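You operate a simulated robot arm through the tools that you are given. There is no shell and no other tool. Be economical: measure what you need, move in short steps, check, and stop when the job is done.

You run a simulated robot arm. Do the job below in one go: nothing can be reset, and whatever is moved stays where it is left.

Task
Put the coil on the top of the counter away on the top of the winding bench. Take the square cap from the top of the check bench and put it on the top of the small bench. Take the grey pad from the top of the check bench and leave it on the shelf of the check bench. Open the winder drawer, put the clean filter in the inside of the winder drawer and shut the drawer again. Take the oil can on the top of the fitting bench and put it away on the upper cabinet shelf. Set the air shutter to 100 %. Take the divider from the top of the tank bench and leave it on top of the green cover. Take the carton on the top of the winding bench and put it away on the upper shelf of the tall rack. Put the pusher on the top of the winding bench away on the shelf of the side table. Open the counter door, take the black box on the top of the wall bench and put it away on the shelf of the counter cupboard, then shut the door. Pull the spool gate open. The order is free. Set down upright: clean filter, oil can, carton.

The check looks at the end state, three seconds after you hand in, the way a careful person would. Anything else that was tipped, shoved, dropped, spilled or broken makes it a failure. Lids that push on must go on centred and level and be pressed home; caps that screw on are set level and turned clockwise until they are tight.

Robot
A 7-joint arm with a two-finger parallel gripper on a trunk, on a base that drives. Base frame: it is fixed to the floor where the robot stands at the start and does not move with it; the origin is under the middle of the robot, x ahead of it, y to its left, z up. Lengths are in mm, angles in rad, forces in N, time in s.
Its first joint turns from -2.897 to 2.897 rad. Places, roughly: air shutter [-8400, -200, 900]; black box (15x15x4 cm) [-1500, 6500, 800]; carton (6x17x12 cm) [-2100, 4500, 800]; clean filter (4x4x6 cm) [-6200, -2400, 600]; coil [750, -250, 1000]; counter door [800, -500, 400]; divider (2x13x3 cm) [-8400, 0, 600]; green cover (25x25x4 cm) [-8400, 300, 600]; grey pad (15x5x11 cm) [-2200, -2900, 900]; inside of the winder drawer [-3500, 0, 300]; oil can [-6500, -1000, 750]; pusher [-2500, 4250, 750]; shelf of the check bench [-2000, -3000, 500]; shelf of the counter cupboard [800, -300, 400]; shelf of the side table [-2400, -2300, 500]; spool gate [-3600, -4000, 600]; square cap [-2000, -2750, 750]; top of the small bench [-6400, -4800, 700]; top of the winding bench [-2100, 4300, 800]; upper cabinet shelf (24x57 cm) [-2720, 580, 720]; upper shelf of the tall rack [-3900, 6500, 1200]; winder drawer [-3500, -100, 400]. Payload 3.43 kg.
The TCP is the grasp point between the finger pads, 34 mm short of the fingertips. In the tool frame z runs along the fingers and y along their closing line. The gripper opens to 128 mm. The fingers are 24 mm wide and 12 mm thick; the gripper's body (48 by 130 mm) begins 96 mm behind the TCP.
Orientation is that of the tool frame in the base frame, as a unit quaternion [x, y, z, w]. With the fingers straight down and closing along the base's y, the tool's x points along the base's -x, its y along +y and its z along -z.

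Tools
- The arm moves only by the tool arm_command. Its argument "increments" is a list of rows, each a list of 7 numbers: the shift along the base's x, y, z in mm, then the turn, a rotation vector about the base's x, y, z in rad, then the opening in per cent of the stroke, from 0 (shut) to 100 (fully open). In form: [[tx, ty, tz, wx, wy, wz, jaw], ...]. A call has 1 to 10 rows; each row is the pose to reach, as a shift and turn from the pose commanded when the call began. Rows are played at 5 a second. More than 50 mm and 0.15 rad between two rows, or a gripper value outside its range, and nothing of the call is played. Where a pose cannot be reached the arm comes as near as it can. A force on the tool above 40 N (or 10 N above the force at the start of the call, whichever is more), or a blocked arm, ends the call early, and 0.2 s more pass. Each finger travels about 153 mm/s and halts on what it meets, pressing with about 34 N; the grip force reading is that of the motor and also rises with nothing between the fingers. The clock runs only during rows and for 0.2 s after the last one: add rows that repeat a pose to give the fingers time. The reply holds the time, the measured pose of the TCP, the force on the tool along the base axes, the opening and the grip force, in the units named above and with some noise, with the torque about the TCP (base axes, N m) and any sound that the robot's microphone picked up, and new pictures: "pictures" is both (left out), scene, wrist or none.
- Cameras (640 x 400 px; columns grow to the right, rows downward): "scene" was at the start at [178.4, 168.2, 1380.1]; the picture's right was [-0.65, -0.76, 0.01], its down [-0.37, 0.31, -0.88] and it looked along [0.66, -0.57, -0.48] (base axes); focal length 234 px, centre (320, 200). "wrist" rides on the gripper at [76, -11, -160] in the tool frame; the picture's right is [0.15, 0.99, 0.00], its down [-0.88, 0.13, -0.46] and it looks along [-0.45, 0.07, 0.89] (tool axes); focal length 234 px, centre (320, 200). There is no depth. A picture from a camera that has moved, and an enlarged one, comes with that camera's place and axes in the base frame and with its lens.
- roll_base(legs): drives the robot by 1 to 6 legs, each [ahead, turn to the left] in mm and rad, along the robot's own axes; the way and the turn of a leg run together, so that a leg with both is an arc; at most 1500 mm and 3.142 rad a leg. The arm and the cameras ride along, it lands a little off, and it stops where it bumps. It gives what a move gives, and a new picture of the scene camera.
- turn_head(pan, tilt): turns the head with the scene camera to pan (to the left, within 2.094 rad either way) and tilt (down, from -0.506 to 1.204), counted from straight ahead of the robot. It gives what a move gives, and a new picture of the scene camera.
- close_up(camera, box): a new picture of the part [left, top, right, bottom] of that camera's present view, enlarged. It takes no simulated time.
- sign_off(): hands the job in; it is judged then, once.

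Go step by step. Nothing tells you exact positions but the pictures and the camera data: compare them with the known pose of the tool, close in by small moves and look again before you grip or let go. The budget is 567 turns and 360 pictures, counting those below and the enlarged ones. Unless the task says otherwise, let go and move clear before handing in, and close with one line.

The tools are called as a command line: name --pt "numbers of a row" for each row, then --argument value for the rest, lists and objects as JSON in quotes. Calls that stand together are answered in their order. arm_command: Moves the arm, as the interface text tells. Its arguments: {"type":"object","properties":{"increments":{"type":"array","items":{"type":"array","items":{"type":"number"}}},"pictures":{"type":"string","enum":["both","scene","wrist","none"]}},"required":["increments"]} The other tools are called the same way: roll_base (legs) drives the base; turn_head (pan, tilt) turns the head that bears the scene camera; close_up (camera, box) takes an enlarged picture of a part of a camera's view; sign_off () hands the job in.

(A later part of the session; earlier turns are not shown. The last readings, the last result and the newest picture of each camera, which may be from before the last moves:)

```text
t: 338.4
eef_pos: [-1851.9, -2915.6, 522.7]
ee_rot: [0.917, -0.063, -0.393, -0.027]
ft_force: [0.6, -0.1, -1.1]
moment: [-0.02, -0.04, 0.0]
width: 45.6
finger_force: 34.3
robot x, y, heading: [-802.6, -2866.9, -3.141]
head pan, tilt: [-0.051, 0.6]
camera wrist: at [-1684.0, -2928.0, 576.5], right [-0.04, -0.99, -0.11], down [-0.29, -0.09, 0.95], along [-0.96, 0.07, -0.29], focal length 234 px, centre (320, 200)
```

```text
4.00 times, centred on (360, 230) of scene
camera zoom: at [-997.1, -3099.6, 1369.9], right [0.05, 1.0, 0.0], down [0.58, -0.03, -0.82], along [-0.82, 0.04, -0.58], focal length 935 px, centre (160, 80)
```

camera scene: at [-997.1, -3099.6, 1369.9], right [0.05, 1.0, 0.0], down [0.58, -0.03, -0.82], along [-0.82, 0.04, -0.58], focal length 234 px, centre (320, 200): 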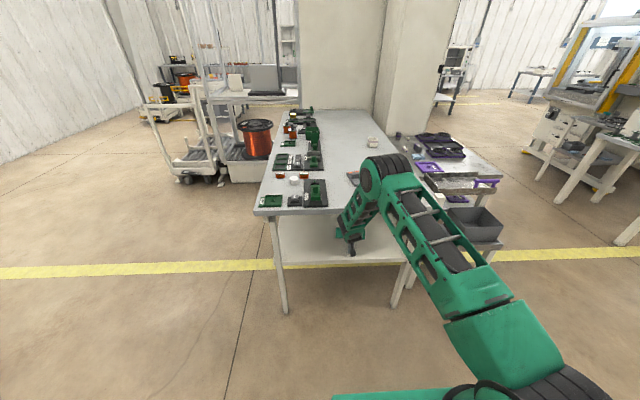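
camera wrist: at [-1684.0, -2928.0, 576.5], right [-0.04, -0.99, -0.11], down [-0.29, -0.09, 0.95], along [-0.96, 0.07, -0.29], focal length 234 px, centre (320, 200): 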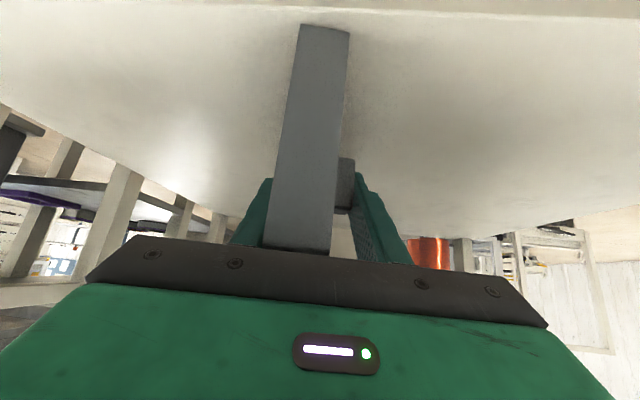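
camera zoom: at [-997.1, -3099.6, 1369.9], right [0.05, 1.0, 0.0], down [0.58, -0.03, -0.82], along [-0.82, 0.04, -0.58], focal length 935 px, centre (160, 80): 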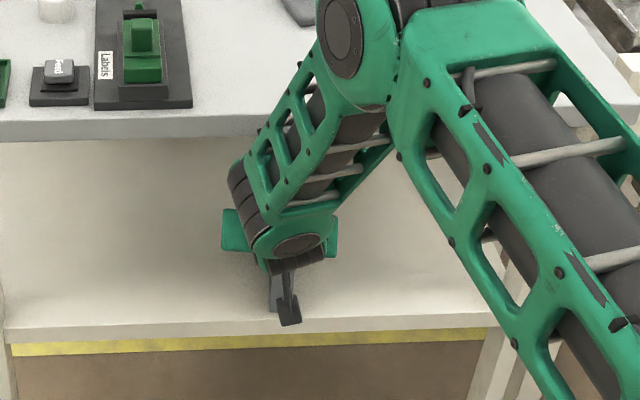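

Not touching yet; continuing down.

arm_command --pt "0 0 -3 0 0 0 0" --pt "0 0 -6 0 0 0 0" --pt "0 0 -9 0 0 0 0" --pt "0 0 -12 0 0 0 0" --pt "0 0 -14 0 0 0 0" --pictures "wrist"

```text
t: 339.5
eef_pos: [-1848.8, -2916.7, 526.6]
ee_rot: [0.914, -0.064, -0.401, -0.028]
ft_force: [0.5, 0.6, -2.2]
moment: [0.01, 0.11, 0.03]
width: 45.6
finger_force: 33.9
robot x, y, heading: [-801.1, -2869.8, -3.14]
head pan, tilt: [-0.051, 0.6]
stopped in row 5: the force on the tool passed its limit at 43 N (the readings are from after the stop); the commanded pose is now the measured one
camera wrist: at [-1678.4, -2928.3, 576.8], right [-0.04, -0.99, -0.11], down [-0.28, -0.09, 0.96], along [-0.96, 0.06, -0.27], focal length 234 px, centre (320, 200)
```

wrist: 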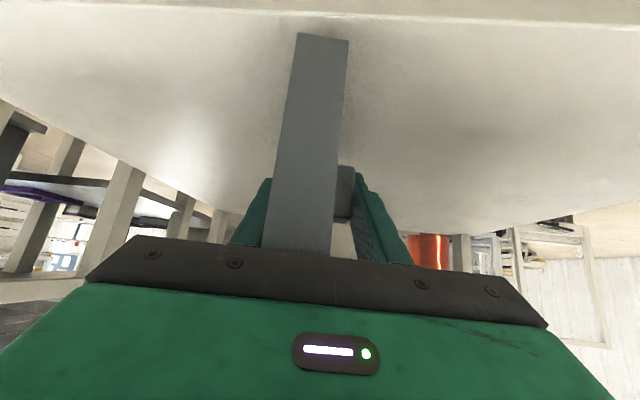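

Contact occurred near TCP z ≈ 514. I'll restore level and ease down in fine steps.

arm_command --pt "-2 0 -2 0 -0.017 0 0" --pt "-2 0 -4 0 -0.017 0 0" --pt "-2 0 -6 0 -0.017 0 0" --pt "-2 0 -8 0 -0.017 0 0" --pictures "none"

```text
t: 340.5
eef_pos: [-1850.2, -2917.4, 516.3]
ee_rot: [0.917, -0.063, -0.393, -0.028]
ft_force: [0.1, 0.6, -0.6]
moment: [0.01, 0.01, -0.05]
width: 45.4
finger_force: 34.0
robot x, y, heading: [-802.2, -2868.9, -3.133]
head pan, tilt: [-0.051, 0.6]
```

arm_command --pt "0 0 -1 0 0 0 0" --pt "0 0 -2 0 0 0 0" --pt "0 0 -3 0 0 0 0" --pt "0 0 -3 0 0 0 0" --pictures "wrist"

```text
t: 341.5
eef_pos: [-1851.2, -2915.4, 515.8]
ee_rot: [0.917, -0.063, -0.394, -0.028]
ft_force: [0.8, -0.2, 3.4]
moment: [0.03, 0.19, 0.0]
width: 45.4
finger_force: 33.8
robot x, y, heading: [-803.9, -2867.6, -3.134]
head pan, tilt: [-0.051, 0.6]
camera wrist: at [-1681.8, -2927.6, 568.8], right [-0.04, -0.99, -0.11], down [-0.29, -0.09, 0.95], along [-0.96, 0.07, -0.28], focal length 234 px, centre (320, 200)
```

wrist: 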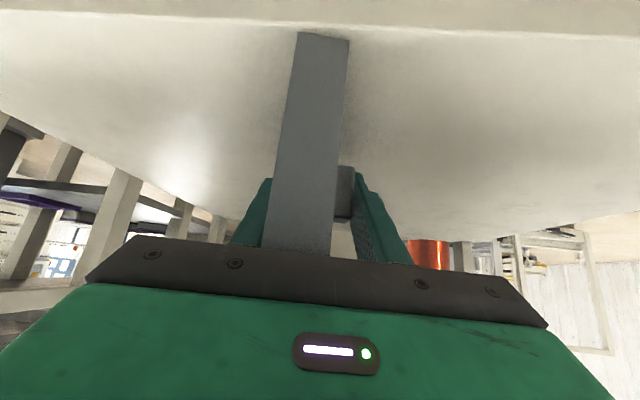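

Light contact, far end first. I'll tilt a touch, then release.

arm_command --pt "0 0 -1 0 0.008 0 0" --pt "0 0 -2 0 0.015 0 0" --pt "0 0 -2 0 0.015 0 0" --pictures "none"

```text
t: 342.3
eef_pos: [-1850.6, -2915.8, 515.1]
ee_rot: [0.913, -0.063, -0.403, -0.027]
ft_force: [0.2, 2.2, 22.9]
moment: [0.07, -1.88, 0.13]
width: 45.3
finger_force: 34.3
robot x, y, heading: [-802.4, -2868.6, -3.139]
head pan, tilt: [-0.051, 0.6]
```

arm_command --pt "0 0 1 0 -0.008 0 0" --pt "0 0 1 0 -0.01 0 0" --pt "0 0 1 0 -0.01 0 0" --pictures "none"

```text
t: 343.1
eef_pos: [-1850.5, -2916.1, 514.9]
ee_rot: [0.916, -0.063, -0.396, -0.028]
ft_force: [-3.9, 1.9, 10.7]
moment: [0.25, 0.85, 0.03]
width: 45.3
finger_force: 34.3
robot x, y, heading: [-800.1, -2871.8, -3.137]
head pan, tilt: [-0.051, 0.6]
```

Flat within a fraction of a degree. Releasing and withdrawing.

arm_command --pt "0 0 1 0 0 0 37" --pt "0 0 1 0 0 0 45" --pt "0 0 1 0 0 0 60" --pt "0 0 1 0 0 0 65" --pt "15 0 5 0 0 0 65" --pt "40 0 15 0 0 0 65" --pt "75 0 25 0 0 0 65" --pt "115 0 35 0 0 0 65" --pt "160 0 40 0 0 0 65" --pt "205 0 50 0 0 0 65"

```text
t: 345.3
eef_pos: [-1647.2, -2915.3, 563.4]
ee_rot: [0.916, -0.062, -0.396, -0.027]
ft_force: [0.5, 0.5, 0.6]
moment: [-0.01, -0.01, 0.03]
width: 83.1
finger_force: 0.0
robot x, y, heading: [-800.3, -2869.8, -3.139]
head pan, tilt: [-0.051, 0.6]
camera scene: at [-997.3, -3099.6, 1369.9], right [0.05, 1.0, 0.0], down [0.58, -0.03, -0.82], along [-0.82, 0.04, -0.58], focal length 234 px, centre (320, 200)
camera wrist: at [-1479.0, -2927.2, 616.8], right [-0.04, -0.99, -0.11], down [-0.29, -0.09, 0.95], along [-0.96, 0.07, -0.28], focal length 234 px, centre (320, 200)
```

scene: 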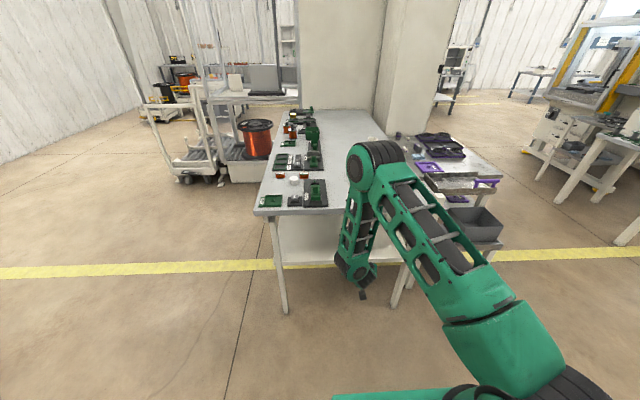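
wrist: 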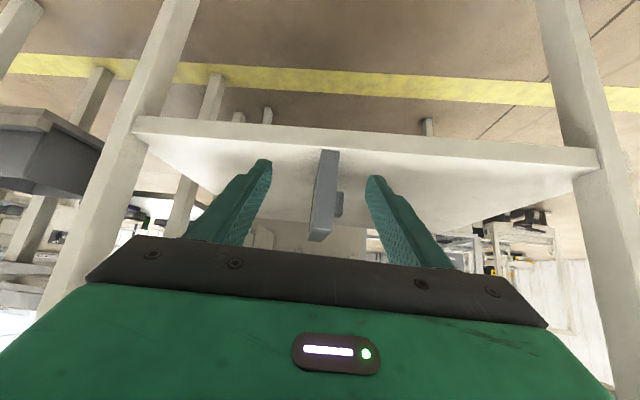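

The pad stands on the shelf. Next, the cap: raising the arm and rolling forward again.

arm_command --pt "5 0 45 0 0 0 65" --pt "5 0 90 0 0 0 65" --pt "5 0 135 0 0 0 65" --pt "5 0 180 0 0 0 65" --pt "5 0 225 0 0 0 65" --pt "5 0 270 0 0 0 65" --pt "5 0 315 0 0 0 65" --pt "5 0 360 0 0 0 65" --pt "5 0 400 0 0 0 65" --pt "5 0 440 0 0 0 65" --pictures "none"

roll_base --legs '[[430, 0]]'

close_up --camera "scene" --box '[320, 120, 440, 220]'

```text
t: 347.5
eef_pos: [-1640.8, -2916.6, 1006.1]
ee_rot: [0.916, -0.063, -0.396, -0.028]
ft_force: [0.3, 0.1, 0.0]
moment: [-0.01, 0.05, -0.03]
width: 83.4
finger_force: 0.0
robot x, y, heading: [-799.7, -2872.8, -3.138]
head pan, tilt: [-0.051, 0.6]
```

```text
t: 350.1
eef_pos: [-2069.3, -2919.1, 1006.1]
ee_rot: [0.916, -0.062, -0.396, -0.027]
ft_force: [0.5, -0.8, 0.0]
moment: [-0.02, -0.01, 0.01]
width: 82.9
finger_force: 0.0
robot x, y, heading: [-1228.3, -2870.2, -3.139]
head pan, tilt: [-0.051, 0.6]
camera scene: at [-1425.9, -3101.6, 1369.9], right [0.05, 1.0, 0.0], down [0.58, -0.03, -0.82], along [-0.82, 0.04, -0.58], focal length 234 px, centre (320, 200)
```

scene: 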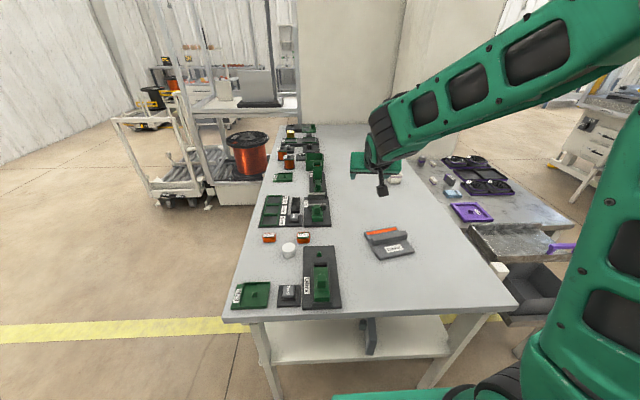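

```text
4.00 times, centred on (380, 170) of scene
camera zoom: at [-1425.9, -3101.6, 1369.9], right [0.05, 1.0, 0.0], down [0.58, -0.03, -0.82], along [-0.82, 0.04, -0.58], focal length 935 px, centre (80, 320)
```

zoom: 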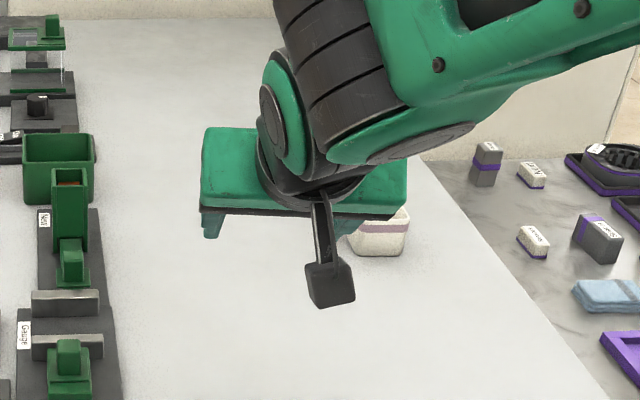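

Moving toward the cap at a safe height.

arm_command --pt "-32 28 0 0 0 0 85" --pt "-64 56 0 0 0 0 85" --pt "-96 84 0 0 0 0 85" --pt "-128 112 -10 0 0 0 85" --pt "-160 140 -25 0 0 0 85" --pt "-190 166 -40 0 0 0 85" --pt "-220 190 -60 0 0 0 85" --pt "-245 205 -80 0 0 0 85" --pt "-245 205 -80 0 0 0 85"

close_up --camera "wrist" --box '[220, 0, 420, 180]'

```text
t: 352.1
eef_pos: [-2300.7, -2712.5, 934.5]
ee_rot: [0.913, -0.062, -0.402, -0.026]
ft_force: [0.0, -0.2, 0.7]
moment: [-0.04, -0.03, 0.0]
width: 108.8
finger_force: 0.1
robot x, y, heading: [-1231.5, -2870.7, -3.136]
head pan, tilt: [-0.051, 0.6]
camera scene: at [-1425.9, -3101.6, 1369.9], right [0.05, 1.0, 0.0], down [0.58, -0.03, -0.82], along [-0.82, 0.04, -0.58], focal length 234 px, centre (320, 200)
camera wrist: at [-2131.8, -2724.8, 984.8], right [-0.04, -0.99, -0.11], down [-0.27, -0.09, 0.96], along [-0.96, 0.06, -0.27], focal length 234 px, centre (320, 200)
```

scene: 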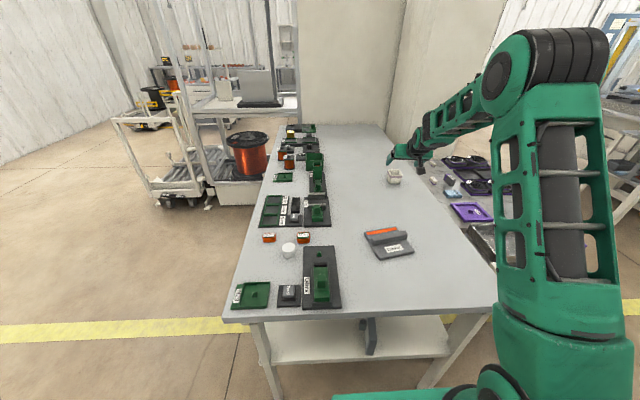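
wrist: 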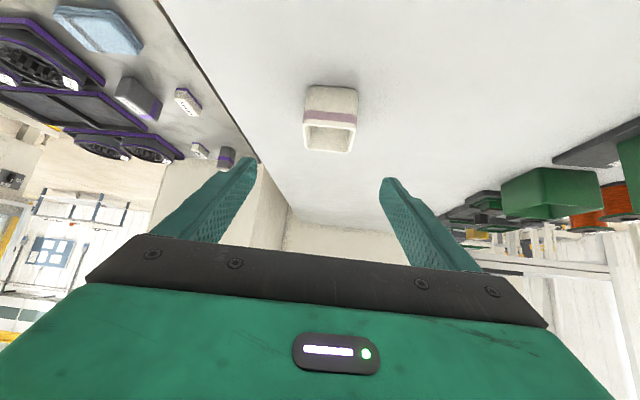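

```text
2.22 times, centred on (320, 90) of wrist
camera zoom: at [-2131.8, -2724.8, 984.8], right [-0.04, -0.99, -0.11], down [-0.27, -0.09, 0.96], along [-0.96, 0.06, -0.27], focal length 520 px, centre (320, 444)
```

zoom: 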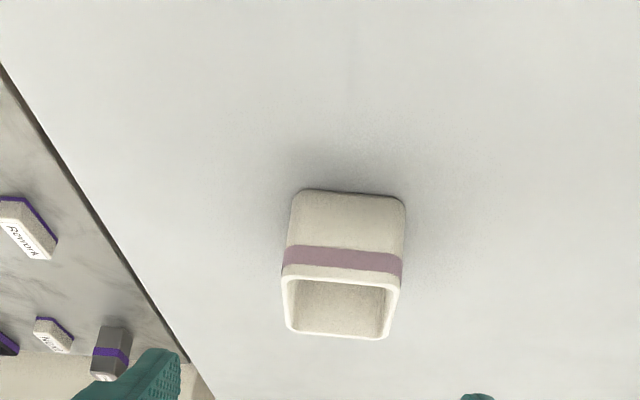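

Cap centre [-2373, -2712], 58 mm square, about 48 mm tall, aligned with the tool. Approaching along the tool axis and gripping.

arm_command --pt "0 0 -34 0 0 0 85" --pt "-24 0 -58 0 0 0 85" --pt "-48 0 -82 0 0 0 85" --pt "-72 0 -106 0 0 0 85" --pt "-72 0 -106 0 0 0 85"

close_up --camera "scene" --box '[340, 130, 440, 220]'

```text
t: 353.3
eef_pos: [-2375.7, -2713.8, 832.2]
ee_rot: [0.912, -0.063, -0.403, -0.027]
ft_force: [9.0, -3.0, 11.8]
moment: [0.59, -0.12, -0.43]
width: 108.4
finger_force: 0.1
robot x, y, heading: [-1230.5, -2871.8, -3.14]
head pan, tilt: [-0.051, 0.6]
camera scene: at [-1425.0, -3101.7, 1370.0], right [0.05, 1.0, 0.0], down [0.58, -0.03, -0.82], along [-0.82, 0.04, -0.58], focal length 234 px, centre (320, 200)
camera wrist: at [-2206.3, -2725.6, 882.2], right [-0.04, -0.99, -0.11], down [-0.27, -0.09, 0.96], along [-0.96, 0.06, -0.27], focal length 234 px, centre (320, 200)
```

scene: 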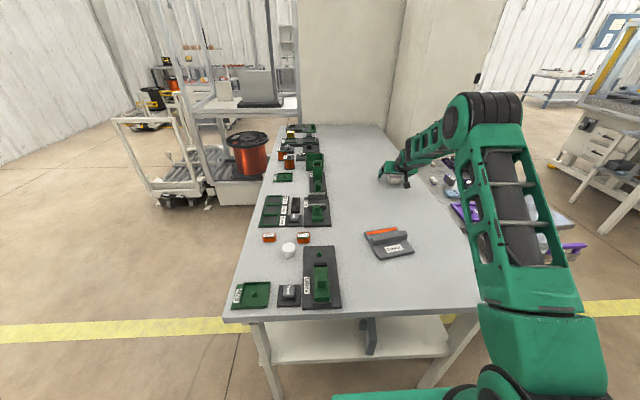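
wrist: 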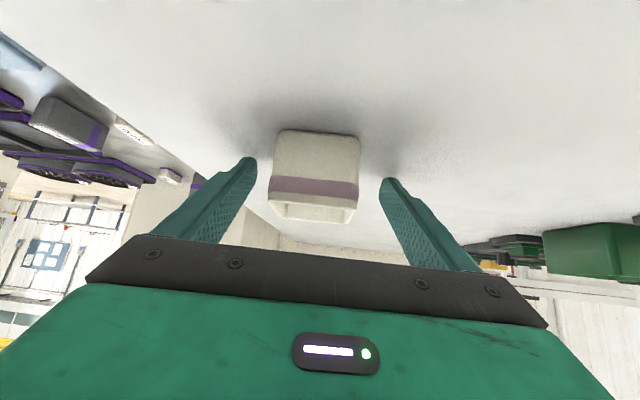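

```text
4.44 times, centred on (390, 175) of scene
camera zoom: at [-1425.0, -3101.7, 1370.0], right [0.05, 1.0, 0.0], down [0.58, -0.03, -0.82], along [-0.82, 0.04, -0.58], focal length 1038 px, centre (9, 311)
```

zoom: 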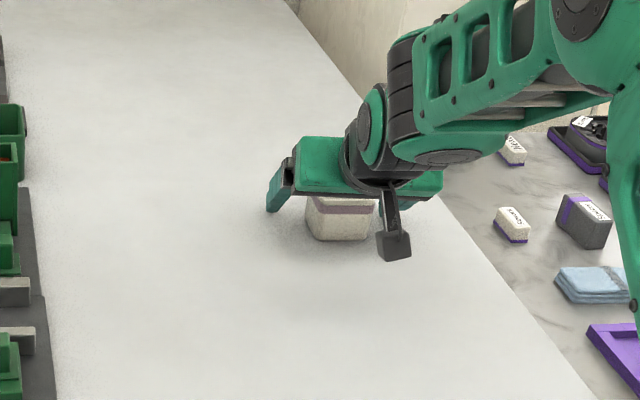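

The finger tips just touch the bench. Raising 5 mm and closing.

arm_command --pt "0 0 5 0 0 0 85" --pt "0 0 5 0 0 0 65" --pt "0 0 5 0 0 0 50" --pt "0 0 5 0 0 0 42" --pt "0 0 5 0 0 0 30" --pt "0 0 5 0 0 0 0" --pt "0 0 5 0 0 0 0" --pt "0 0 8 0 0 0 0" --pt "0 0 14 0 0 0 0" --pt "0 0 24 0 0 0 0"

close_up --camera "scene" --box '[340, 130, 440, 220]'

```text
t: 355.5
eef_pos: [-2374.3, -2714.2, 853.5]
ee_rot: [0.913, -0.064, -0.402, -0.028]
ft_force: [0.3, 0.8, 0.4]
moment: [0.0, 0.0, -0.02]
width: 55.0
finger_force: 34.4
robot x, y, heading: [-1229.7, -2871.0, -3.135]
head pan, tilt: [-0.051, 0.6]
camera scene: at [-1426.1, -3101.5, 1369.9], right [0.05, 1.0, 0.0], down [0.58, -0.03, -0.82], along [-0.82, 0.04, -0.58], focal length 234 px, centre (320, 200)
camera wrist: at [-2205.4, -2725.8, 905.1], right [-0.04, -0.99, -0.11], down [-0.27, -0.09, 0.96], along [-0.96, 0.06, -0.27], focal length 234 px, centre (320, 200)
```

scene: 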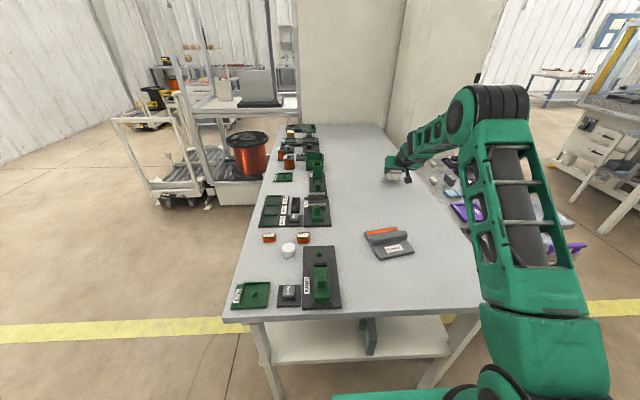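
wrist: 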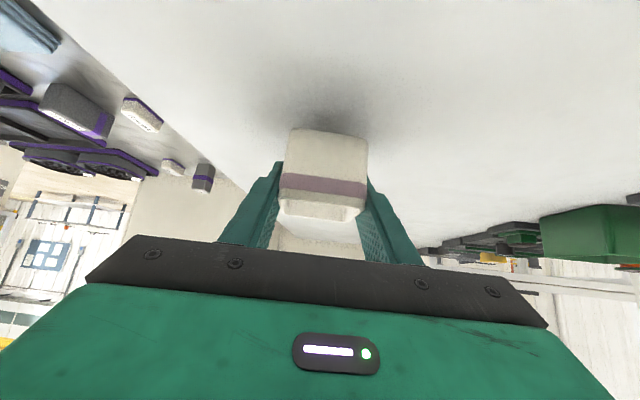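

```text
4.44 times, centred on (390, 175) of scene
camera zoom: at [-1426.1, -3101.5, 1369.9], right [0.05, 1.0, 0.0], down [0.58, -0.03, -0.82], along [-0.82, 0.04, -0.58], focal length 1038 px, centre (9, 311)
```

zoom: 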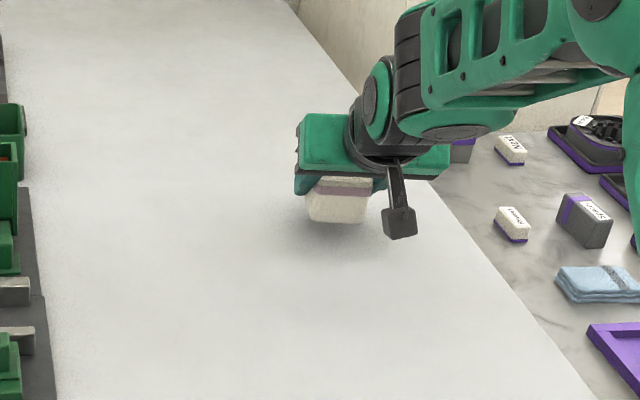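

The cap is held (55 mm). Lifting, tucking in, and heading for the small bench via the south aisle.

arm_command --pt "0 0 20 0 0 0 0" --pt "0 0 45 0 0 0 0" --pt "20 -10 75 0 0 0 0" --pt "45 -25 105 0 0 0 0" --pt "75 -40 135 0 0 0 0" --pt "110 -55 160 0 0 0 0" --pt "145 -70 185 0 0 0 0" --pt "180 -85 205 0 0 0 0" --pt "220 -95 220 0 0 0 0" --pt "260 -105 230 0 0 0 0" --pictures "none"

arm_command --pt "40 -5 10 0 0 0 0" --pt "80 -10 20 0 0 0 0" --pt "120 -15 30 0 0 0 0" --pt "160 -20 40 0 0 0 0" --pt "200 -25 50 0 0 0 0" --pt "240 -30 60 0 0 0 0" --pt "280 -35 70 0 0 0 0" --pt "300 -40 80 0 0 0 0" --pt "300 -40 80 0 0 0 0" --pictures "none"

roll_base --legs '[[-430, 0], [0, 1.571], [1500, 0], [350, 0], [0, -1.571]]'

turn_head --pan 0.0 --tilt 0.3

```text
t: 357.7
eef_pos: [-2114.2, -2819.9, 1082.6]
ee_rot: [0.914, -0.063, -0.401, -0.027]
ft_force: [-0.5, -0.4, -1.4]
moment: [-0.01, 0.08, -0.01]
width: 55.0
finger_force: 34.1
robot x, y, heading: [-1227.6, -2871.1, -3.137]
head pan, tilt: [-0.051, 0.6]
```

```text
t: 359.7
eef_pos: [-1814.8, -2858.1, 1163.9]
ee_rot: [0.913, -0.063, -0.403, -0.026]
ft_force: [-0.1, -0.2, -0.8]
moment: [0.01, -0.01, 0.0]
width: 55.4
finger_force: 33.5
robot x, y, heading: [-1230.3, -2871.0, -3.136]
head pan, tilt: [-0.051, 0.6]
```

```text
t: 380.2
eef_pos: [-1335.7, -4749.5, 1164.6]
ee_rot: [0.914, -0.045, -0.403, -0.019]
ft_force: [-0.9, -0.5, 0.0]
moment: [0.02, 0.0, -0.02]
width: 55.1
finger_force: 33.8
robot x, y, heading: [-750.2, -4750.0, -3.098]
head pan, tilt: [-0.051, 0.6]
camera scene: at [-936.8, -4991.4, 1369.9], right [0.01, 1.0, 0.0], down [0.58, 0.0, -0.82], along [-0.82, 0.01, -0.58], focal length 234 px, centre (320, 200)
```

scene: 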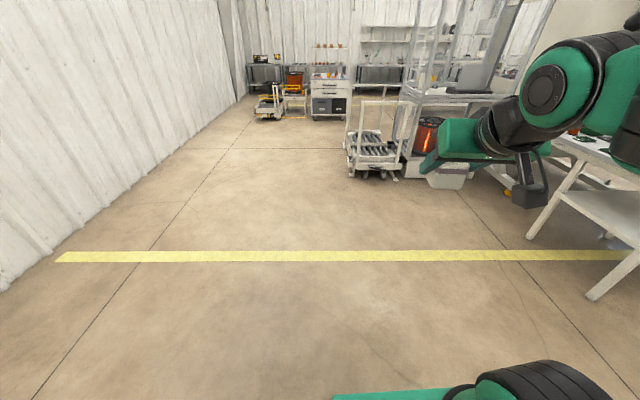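

```text
t: 381.0
eef_pos: [-1321.5, -4747.8, 1169.3]
ee_rot: [0.912, -0.045, -0.407, -0.018]
ft_force: [-0.6, -1.1, -0.2]
moment: [-0.06, 0.01, 0.0]
width: 55.4
finger_force: 34.3
robot x, y, heading: [-753.8, -4750.1, -3.098]
head pan, tilt: [0.0, 0.3]
camera scene: at [-942.0, -4996.1, 1397.3], right [-0.04, 1.0, 0.0], down [0.31, 0.01, -0.95], along [-0.95, -0.04, -0.31], focal length 234 px, centre (320, 200)
```

scene: 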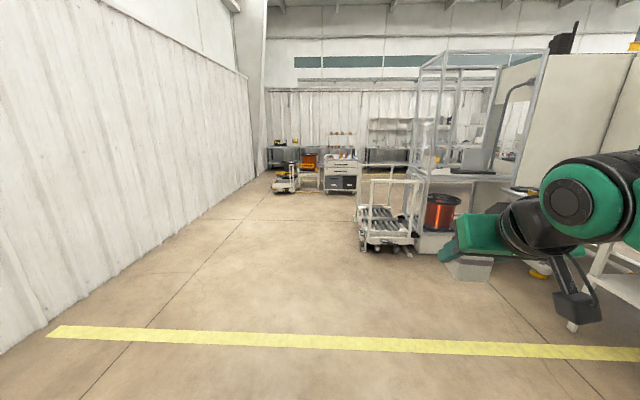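

close_up --camera "scene" --box '[255, 110, 475, 260]'

```text
2.67 times, centred on (365, 185) of scene
camera zoom: at [-942.0, -4996.1, 1397.3], right [-0.04, 1.0, 0.0], down [0.31, 0.01, -0.95], along [-0.95, -0.04, -0.31], focal length 623 px, centre (200, 240)
```

zoom: 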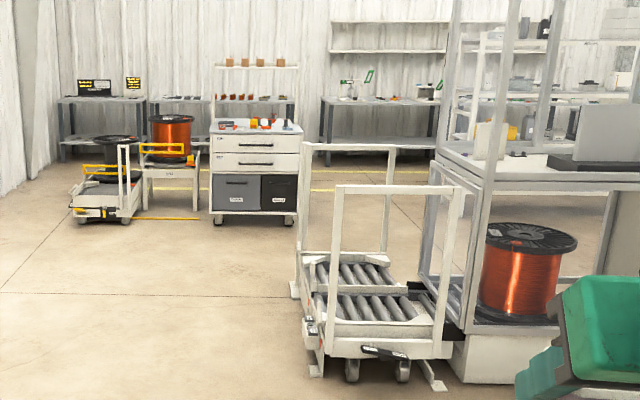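

Carts with the spool frames are ahead to the right; benches lie farther west. I'll drive west along y ≈ -5200 and look again.

roll_base --legs '[[0, 0.11], [1500, 0], [1500, 0], [400, -0.15]]'

close_up --camera "scene" --box '[100, 80, 540, 300]'

```text
t: 398.4
eef_pos: [-4677.4, -5202.6, 1172.4]
ee_rot: [0.911, -0.063, -0.407, -0.026]
ft_force: [0.4, 0.3, -0.7]
moment: [0.01, -0.01, -0.01]
width: 55.3
finger_force: 33.6
robot x, y, heading: [-4105.6, -5227.3, -3.133]
head pan, tilt: [0.0, 0.3]
camera scene: at [-4308.2, -5464.6, 1397.3], right [-0.01, 1.0, 0.0], down [0.31, 0.0, -0.95], along [-0.95, -0.01, -0.31], focal length 234 px, centre (320, 200)
```

scene: 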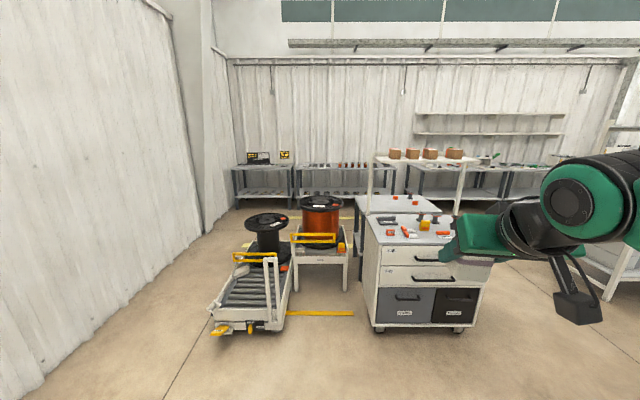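

```text
1.45 times, centred on (320, 190) of scene
camera zoom: at [-4308.2, -5464.6, 1397.3], right [-0.01, 1.0, 0.0], down [0.31, 0.0, -0.95], along [-0.95, -0.01, -0.31], focal length 340 px, centre (320, 214)
```

zoom: 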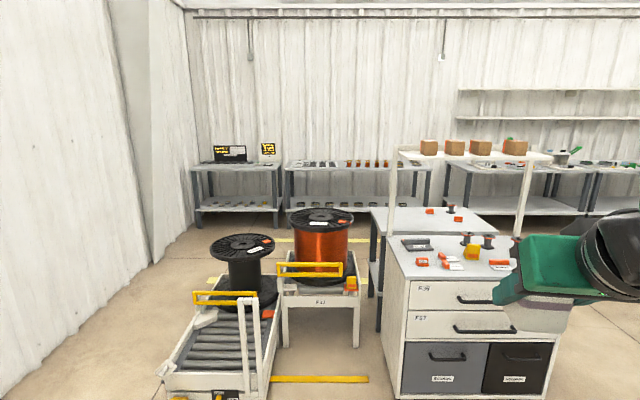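

The small bench is just behind the drawer trolley, near [-6280, -4780]. It looks reachable from its north side, so I'll go around that way.

roll_base --legs '[[450, 0], [0, -1.579]]'

turn_head --pan 0.6 --tilt 0.3

```text
t: 405.3
eef_pos: [-4541.8, -4674.9, 1177.7]
ee_rot: [-0.607, 0.678, 0.279, 0.307]
ft_force: [0.3, -0.2, -0.2]
moment: [0.01, 0.02, 0.01]
width: 55.0
finger_force: 34.2
robot x, y, heading: [-4566.7, -5231.9, 1.6]
head pan, tilt: [0.0, 0.3]
camera scene: at [-4807.8, -5035.8, 1397.3], right [1.0, 0.03, 0.0], down [0.01, -0.31, -0.95], along [-0.03, 0.95, -0.31], focal length 234 px, centre (320, 200)
```

scene: 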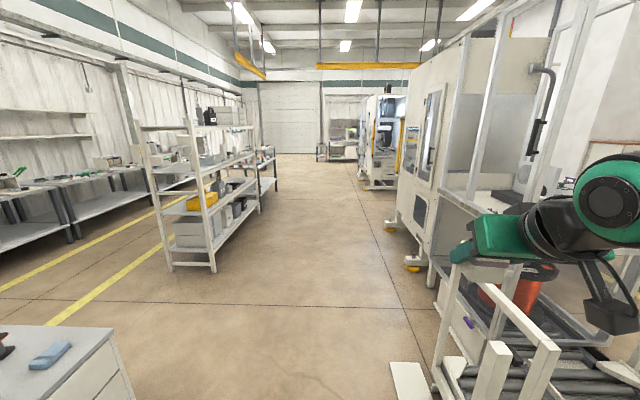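

```text
t: 406.3
eef_pos: [-4540.9, -4688.8, 1184.2]
ee_rot: [-0.605, 0.676, 0.283, 0.311]
ft_force: [-0.5, -0.3, -1.0]
moment: [-0.05, 0.01, -0.01]
width: 55.1
finger_force: 34.2
robot x, y, heading: [-4567.1, -5230.8, 1.606]
head pan, tilt: [0.6, 0.3]
camera scene: at [-4859.9, -5053.8, 1397.6], right [0.81, 0.59, -0.01], down [0.18, -0.25, -0.95], along [-0.56, 0.77, -0.31], focal length 234 px, centre (320, 200)
```

scene: 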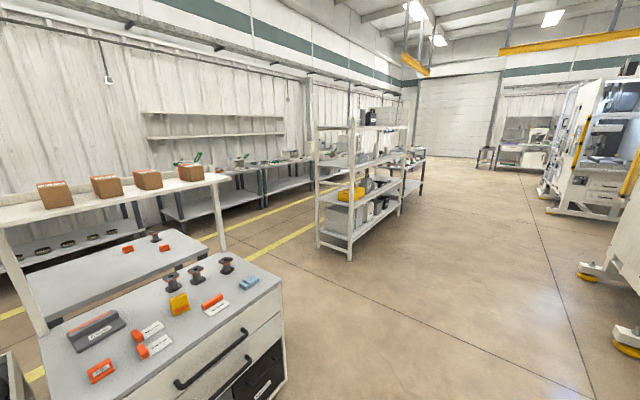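

The shelf rack stands north of it, but a diagonal approach from the north-east at about [-5600, -3880] should work. Driving there, keeping clear of the cart on my right.

roll_base --legs '[[0, 0.7], [700, 0], [0, -0.7], [900, 0]]'

roll_base --legs '[[0, 1.67], [545, 0], [0, 0.77]]'

turn_head --pan 0.1 --tilt 0.55

```text
t: 418.9
eef_pos: [-5074.5, -3261.3, 1185.3]
ee_rot: [-0.608, 0.674, 0.284, 0.309]
ft_force: [0.0, 0.3, -0.1]
moment: [0.0, 0.04, -0.04]
width: 55.1
finger_force: 34.0
robot x, y, heading: [-5096.1, -3809.0, 1.606]
head pan, tilt: [0.6, 0.3]
camera scene: at [-5390.7, -3629.7, 1397.6], right [0.8, 0.6, -0.01], down [0.18, -0.25, -0.95], along [-0.57, 0.76, -0.31], focal length 234 px, centre (320, 200)
```

scene: 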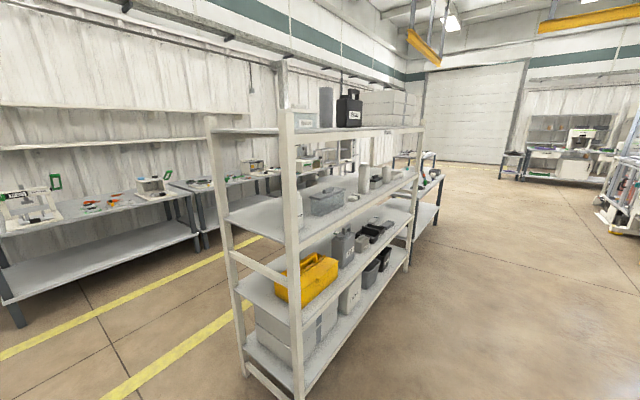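

```text
t: 429.0
eef_pos: [-6000.3, -4266.8, 1190.5]
ee_rot: [0.841, 0.337, -0.392, 0.162]
ft_force: [-0.1, 0.0, 0.3]
moment: [-0.03, 0.02, 0.03]
width: 55.0
finger_force: 33.7
robot x, y, heading: [-5641.6, -3874.0, -2.239]
head pan, tilt: [0.6, 0.3]
camera scene: at [-5532.6, -4201.0, 1397.2], right [-1.0, 0.07, -0.01], down [0.03, 0.31, -0.95], along [-0.06, -0.95, -0.31], focal length 234 px, centre (320, 200)
```

scene: 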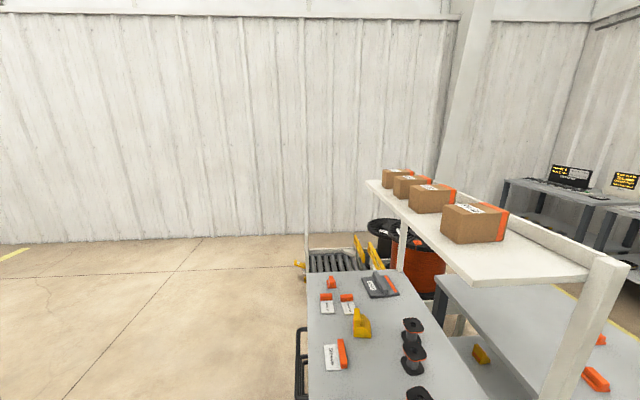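

```text
t: 429.9
eef_pos: [-5995.7, -4263.0, 1187.1]
ee_rot: [0.843, 0.339, -0.386, 0.157]
ft_force: [0.3, 0.0, -1.1]
moment: [-0.05, -0.02, 0.02]
width: 55.0
finger_force: 34.3
robot x, y, heading: [-5643.0, -3876.3, -2.233]
head pan, tilt: [0.099, 0.55]
camera scene: at [-5575.0, -4185.1, 1373.7], right [-0.84, 0.54, 0.0], down [0.29, 0.45, -0.84], along [-0.45, -0.71, -0.54], focal length 234 px, centre (320, 200)
```

scene: 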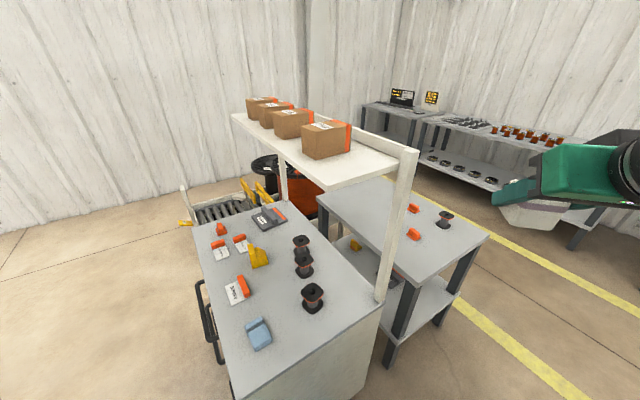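

The small bench is clear in view. A free spot lies near [-6390, -4560] between small parts. Moving the cap above it.

arm_command --pt "-30 -22 0 0.01 -0.01 -0.01 0" --pt "-65 -48 0 0.023 -0.021 -0.025 0" --pt "-102 -76 0 0.023 -0.021 -0.025 0" --pt "-140 -104 0 0.023 -0.021 -0.025 0" --pt "-178 -132 0 0.023 -0.021 -0.025 0" --pt "-216 -160 -10 0.023 -0.021 -0.025 0" --pt "-254 -188 -25 0.023 -0.021 -0.025 0" --pt "-290 -215 -45 0.023 -0.021 -0.025 0" --pt "-325 -243 -65 0.023 -0.021 -0.025 0" --pt "-355 -268 -90 0.023 -0.021 -0.025 0"

```text
t: 432.1
eef_pos: [-6343.7, -4521.2, 1108.2]
ee_rot: [0.848, 0.327, -0.387, 0.154]
ft_force: [0.9, 0.6, 1.0]
moment: [0.04, 0.0, 0.0]
width: 54.9
finger_force: 33.9
robot x, y, heading: [-5642.9, -3875.7, -2.234]
head pan, tilt: [0.099, 0.55]
camera scene: at [-5573.1, -4181.0, 1374.5], right [-0.84, 0.54, 0.0], down [0.29, 0.45, -0.85], along [-0.45, -0.71, -0.53], focal length 234 px, centre (320, 200)
camera wrist: at [-6226.0, -4397.3, 1152.9], right [0.74, -0.67, -0.1], down [-0.09, -0.24, 0.97], along [-0.67, -0.7, -0.24], focal length 234 px, centre (320, 200)
```

scene: 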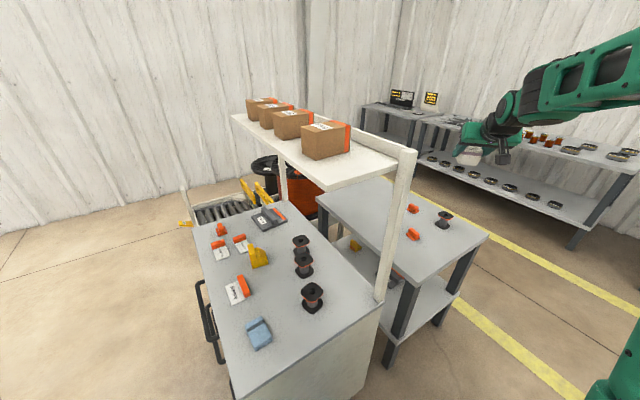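
wrist: 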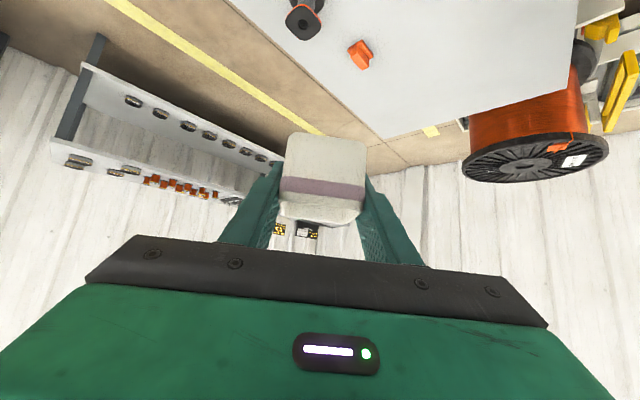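

The bench top is near z 690. I'll shift to [-6430, -4562] and lower, correcting the small pitch.

arm_command --pt "-28 -14 -25 0.01 -0.01 0 0" --pt "-56 -28 -55 0.018 -0.02 0 0" --pt "-84 -41 -85 0.018 -0.02 0 0" --pt "-84 -41 -125 0.018 -0.02 0 0" --pt "-84 -41 -165 0.018 -0.02 0 0" --pt "-84 -41 -205 0.018 -0.02 0 0" --pt "-84 -41 -245 0.018 -0.02 0 0" --pt "-84 -41 -285 0.018 -0.02 0 0" --pt "-84 -41 -310 0.018 -0.02 0 0" --pt "-84 -41 -310 0.018 -0.02 0 0"

close_up --camera "scene" --box '[370, 150, 520, 270]'

```text
t: 434.4
eef_pos: [-6427.6, -4563.8, 795.5]
ee_rot: [0.853, 0.329, -0.376, 0.15]
ft_force: [-0.1, -0.8, -0.8]
moment: [0.0, -0.01, 0.01]
width: 55.2
finger_force: 33.9
robot x, y, heading: [-5638.9, -3873.7, -2.239]
head pan, tilt: [0.099, 0.55]
camera scene: at [-5573.7, -4181.6, 1374.4], right [-0.84, 0.54, 0.0], down [0.29, 0.45, -0.85], along [-0.45, -0.71, -0.53], focal length 234 px, centre (320, 200)
camera wrist: at [-6310.0, -4441.4, 846.3], right [0.74, -0.66, -0.1], down [-0.11, -0.26, 0.96], along [-0.66, -0.7, -0.26], focal length 234 px, centre (320, 200)
```

scene: 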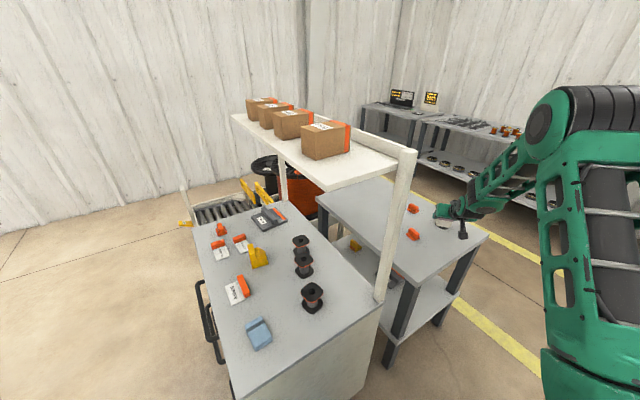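
wrist: 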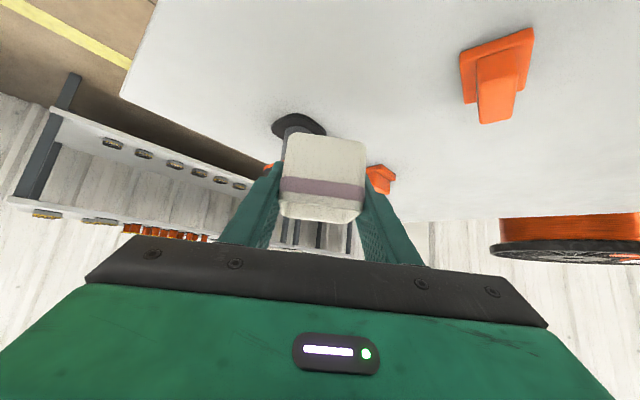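

```text
3.33 times, centred on (445, 210) of scene
camera zoom: at [-5573.7, -4181.6, 1374.4], right [-0.84, 0.54, 0.0], down [0.29, 0.45, -0.85], along [-0.45, -0.71, -0.53], focal length 779 px, centre (-97, 167)
```

zoom: 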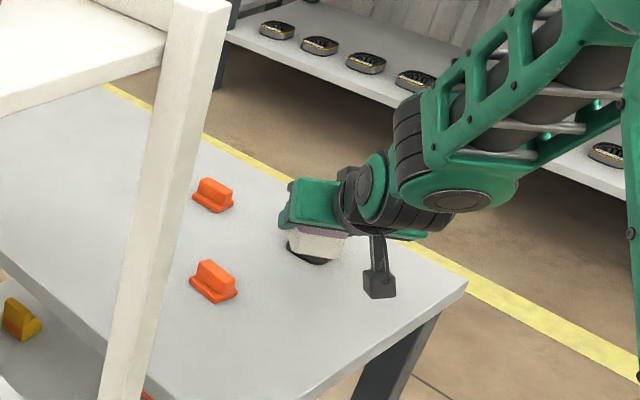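

A spool is right behind the cap, so I'll shift to [-6392, -4537] and then lower.

arm_command --pt "18 13 0 0 0 0 0" --pt "36 27 0 0 0 0 0" --pt "36 27 -20 0 0 0 0" --pt "36 27 -38 0 0 0 0" --pt "36 27 -50 0 0 0 0" --pt "36 27 -50 0 0 0 0"

close_up --camera "scene" --box '[370, 150, 520, 270]'

```text
t: 435.8
eef_pos: [-6392.8, -4536.4, 746.7]
ee_rot: [0.854, 0.33, -0.375, 0.149]
ft_force: [0.5, -0.8, -0.5]
moment: [-0.02, 0.01, 0.0]
width: 54.8
finger_force: 33.9
robot x, y, heading: [-5641.3, -3874.4, -2.238]
head pan, tilt: [0.099, 0.55]
camera scene: at [-5573.7, -4181.6, 1374.4], right [-0.84, 0.54, 0.0], down [0.29, 0.45, -0.85], along [-0.45, -0.71, -0.53], focal length 234 px, centre (320, 200)
camera wrist: at [-6275.0, -4413.4, 797.0], right [0.74, -0.66, -0.1], down [-0.11, -0.26, 0.96], along [-0.66, -0.7, -0.26], focal length 234 px, centre (320, 200)
```

scene: 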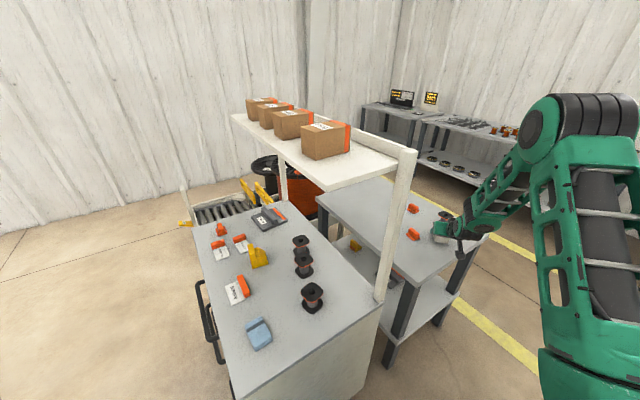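
wrist: 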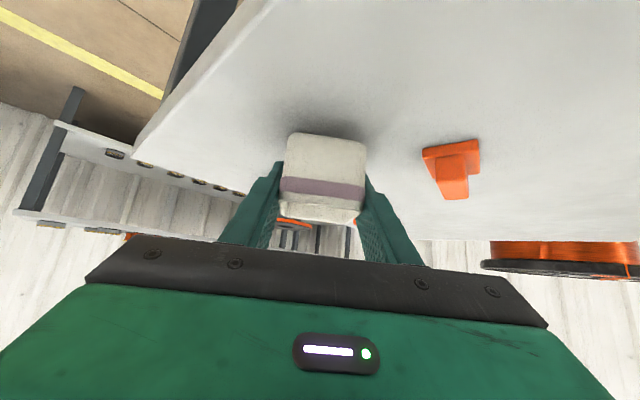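

```text
3.33 times, centred on (445, 210) of scene
camera zoom: at [-5573.7, -4181.6, 1374.4], right [-0.84, 0.54, 0.0], down [0.29, 0.45, -0.85], along [-0.45, -0.71, -0.53], focal length 779 px, centre (-97, 167)
```

zoom: 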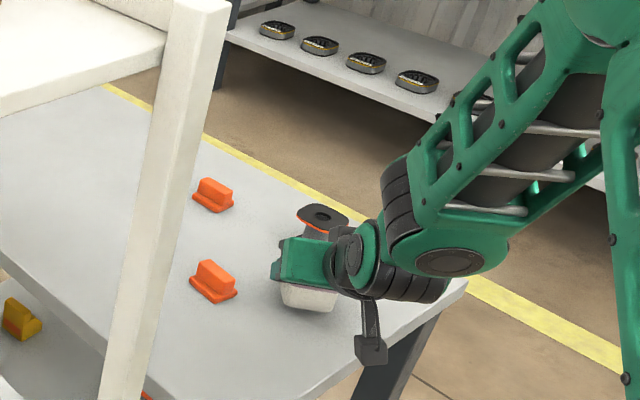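

arm_command --pt "0 0 -6 0 0 0 0" --pt "0 0 -10 0 0 0 0" --pt "0 0 -13 0 0 0 0" --pt "0 0 -16 0 0 0 0" --pt "0 0 -18 0 0 0 0" --pt "0 0 -18 0 0 0 0" --pictures "none"

```text
t: 437.1
eef_pos: [-6392.9, -4537.4, 733.2]
ee_rot: [0.852, 0.329, -0.378, 0.152]
ft_force: [0.0, -4.1, 28.6]
moment: [0.23, 0.23, -0.08]
width: 55.1
finger_force: 34.1
robot x, y, heading: [-5646.3, -3879.1, -2.237]
head pan, tilt: [0.099, 0.55]
```

Contact. Easing up a little, then releasing and withdrawing.

arm_command --pt "0 0 3 0 0 0 0" --pt "0 0 3 0 0 0 46" --pt "0 0 3 0 0 0 55" --pt "0 0 3 0 0 0 62" --pt "8 8 12 0 0 0 62" --pt "22 20 30 0 0 0 62" --pt "40 37 60 0 0 0 62" --pt "60 55 95 0 0 0 62" --pt "80 73 130 0 0 0 62" --pt "100 91 165 0 0 0 62"

close_up --camera "scene" --box '[370, 150, 520, 270]'

```text
t: 439.4
eef_pos: [-6294.6, -4443.6, 893.8]
ee_rot: [0.853, 0.33, -0.374, 0.15]
ft_force: [0.2, -1.0, -1.3]
moment: [0.0, 0.01, -0.01]
width: 79.0
finger_force: 0.0
robot x, y, heading: [-5643.5, -3877.4, -2.233]
head pan, tilt: [0.099, 0.55]
camera scene: at [-5574.2, -4182.1, 1374.3], right [-0.84, 0.54, 0.0], down [0.29, 0.45, -0.85], along [-0.45, -0.71, -0.53], focal length 234 px, centre (320, 200)
camera wrist: at [-6176.9, -4321.2, 944.4], right [0.74, -0.66, -0.1], down [-0.11, -0.26, 0.96], along [-0.66, -0.7, -0.27], focal length 234 px, centre (320, 200)
```

scene: 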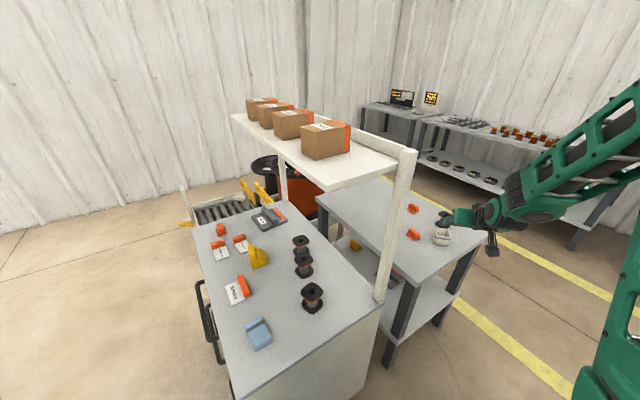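
wrist: 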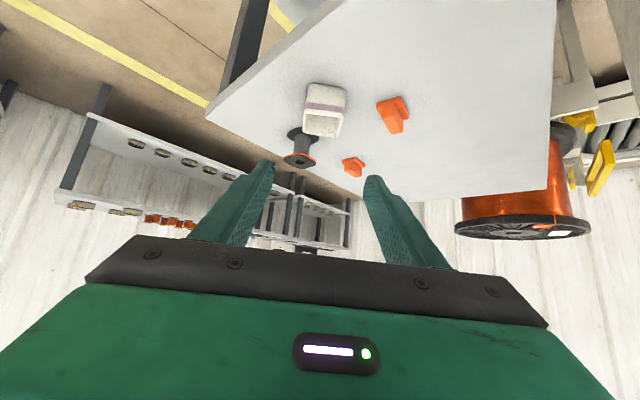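

```text
3.33 times, centred on (445, 210) of scene
camera zoom: at [-5574.2, -4182.1, 1374.3], right [-0.84, 0.54, 0.0], down [0.29, 0.45, -0.85], along [-0.45, -0.71, -0.53], focal length 779 px, centre (-97, 167)
```

zoom: 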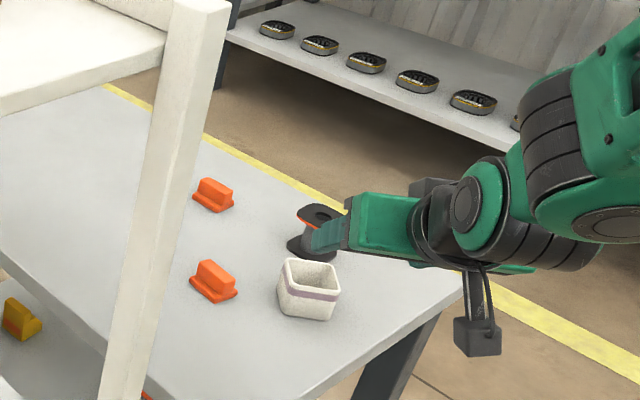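

The cap is on the small bench. Next the spool gate: tucking the arm, backing east and looking at it.

arm_command --pt "25 25 40 0 0 0 50" --pt "55 50 80 0 0 0 50" --pt "85 75 115 0 0 0 50" --pt "115 100 145 0 0 0 50" --pt "145 125 175 0 0 0 50" --pt "175 150 205 0 0 0 50" --pt "205 175 235 0 0 0 50" --pt "235 200 265 0 0 0 50" --pt "260 220 285 0 0 0 50" --pictures "none"

roll_base --legs '[[0, -0.9], [-600, 0], [0, 2.9]]'

turn_head --pan 0.0 --tilt 0.4

```text
refused: row 1 steps farther than a row can; nothing moved
```

```text
t: 453.1
eef_pos: [-4266.4, -4276.3, 895.0]
ee_rot: [0.207, 0.891, -0.088, 0.395]
ft_force: [-0.6, -0.2, -0.7]
moment: [0.0, 0.0, -0.01]
width: 79.4
finger_force: 0.1
robot x, y, heading: [-5048.6, -3926.3, -0.29]
head pan, tilt: [0.099, 0.55]
camera scene: at [-4788.9, -3746.7, 1374.4], right [-0.19, -0.98, 0.0], down [-0.52, 0.1, -0.85], along [0.83, -0.16, -0.53], focal length 234 px, centre (320, 200)
```

scene: 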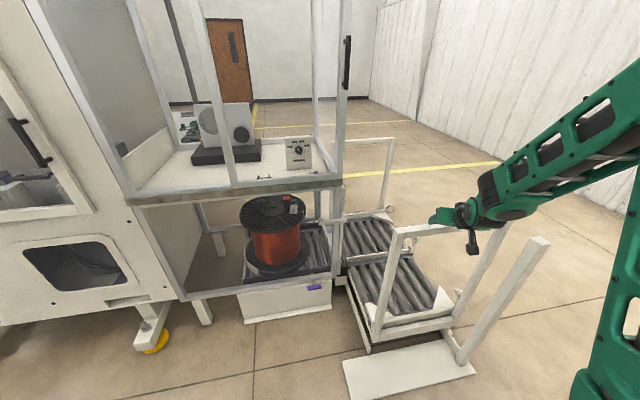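

```text
t: 453.8
eef_pos: [-4279.1, -4273.7, 906.0]
ee_rot: [0.206, 0.888, -0.087, 0.401]
ft_force: [0.8, 0.5, 0.1]
moment: [-0.01, 0.01, 0.0]
width: 79.5
finger_force: 0.0
robot x, y, heading: [-5048.7, -3923.5, -0.287]
head pan, tilt: [0.0, 0.4]
camera scene: at [-4788.1, -3756.0, 1388.0], right [-0.29, -0.96, 0.0], down [-0.39, 0.11, -0.92], along [0.88, -0.26, -0.4], focal length 234 px, centre (320, 200)
```

scene: 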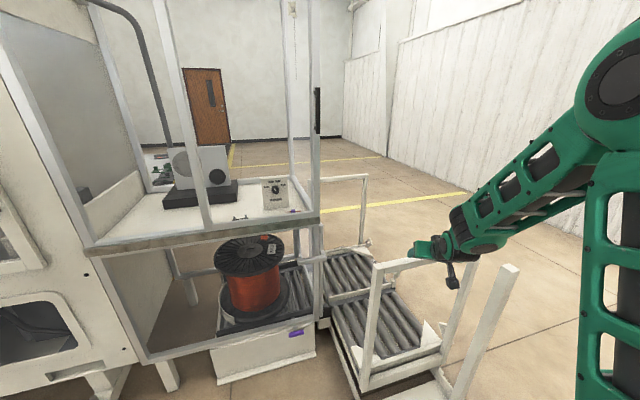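

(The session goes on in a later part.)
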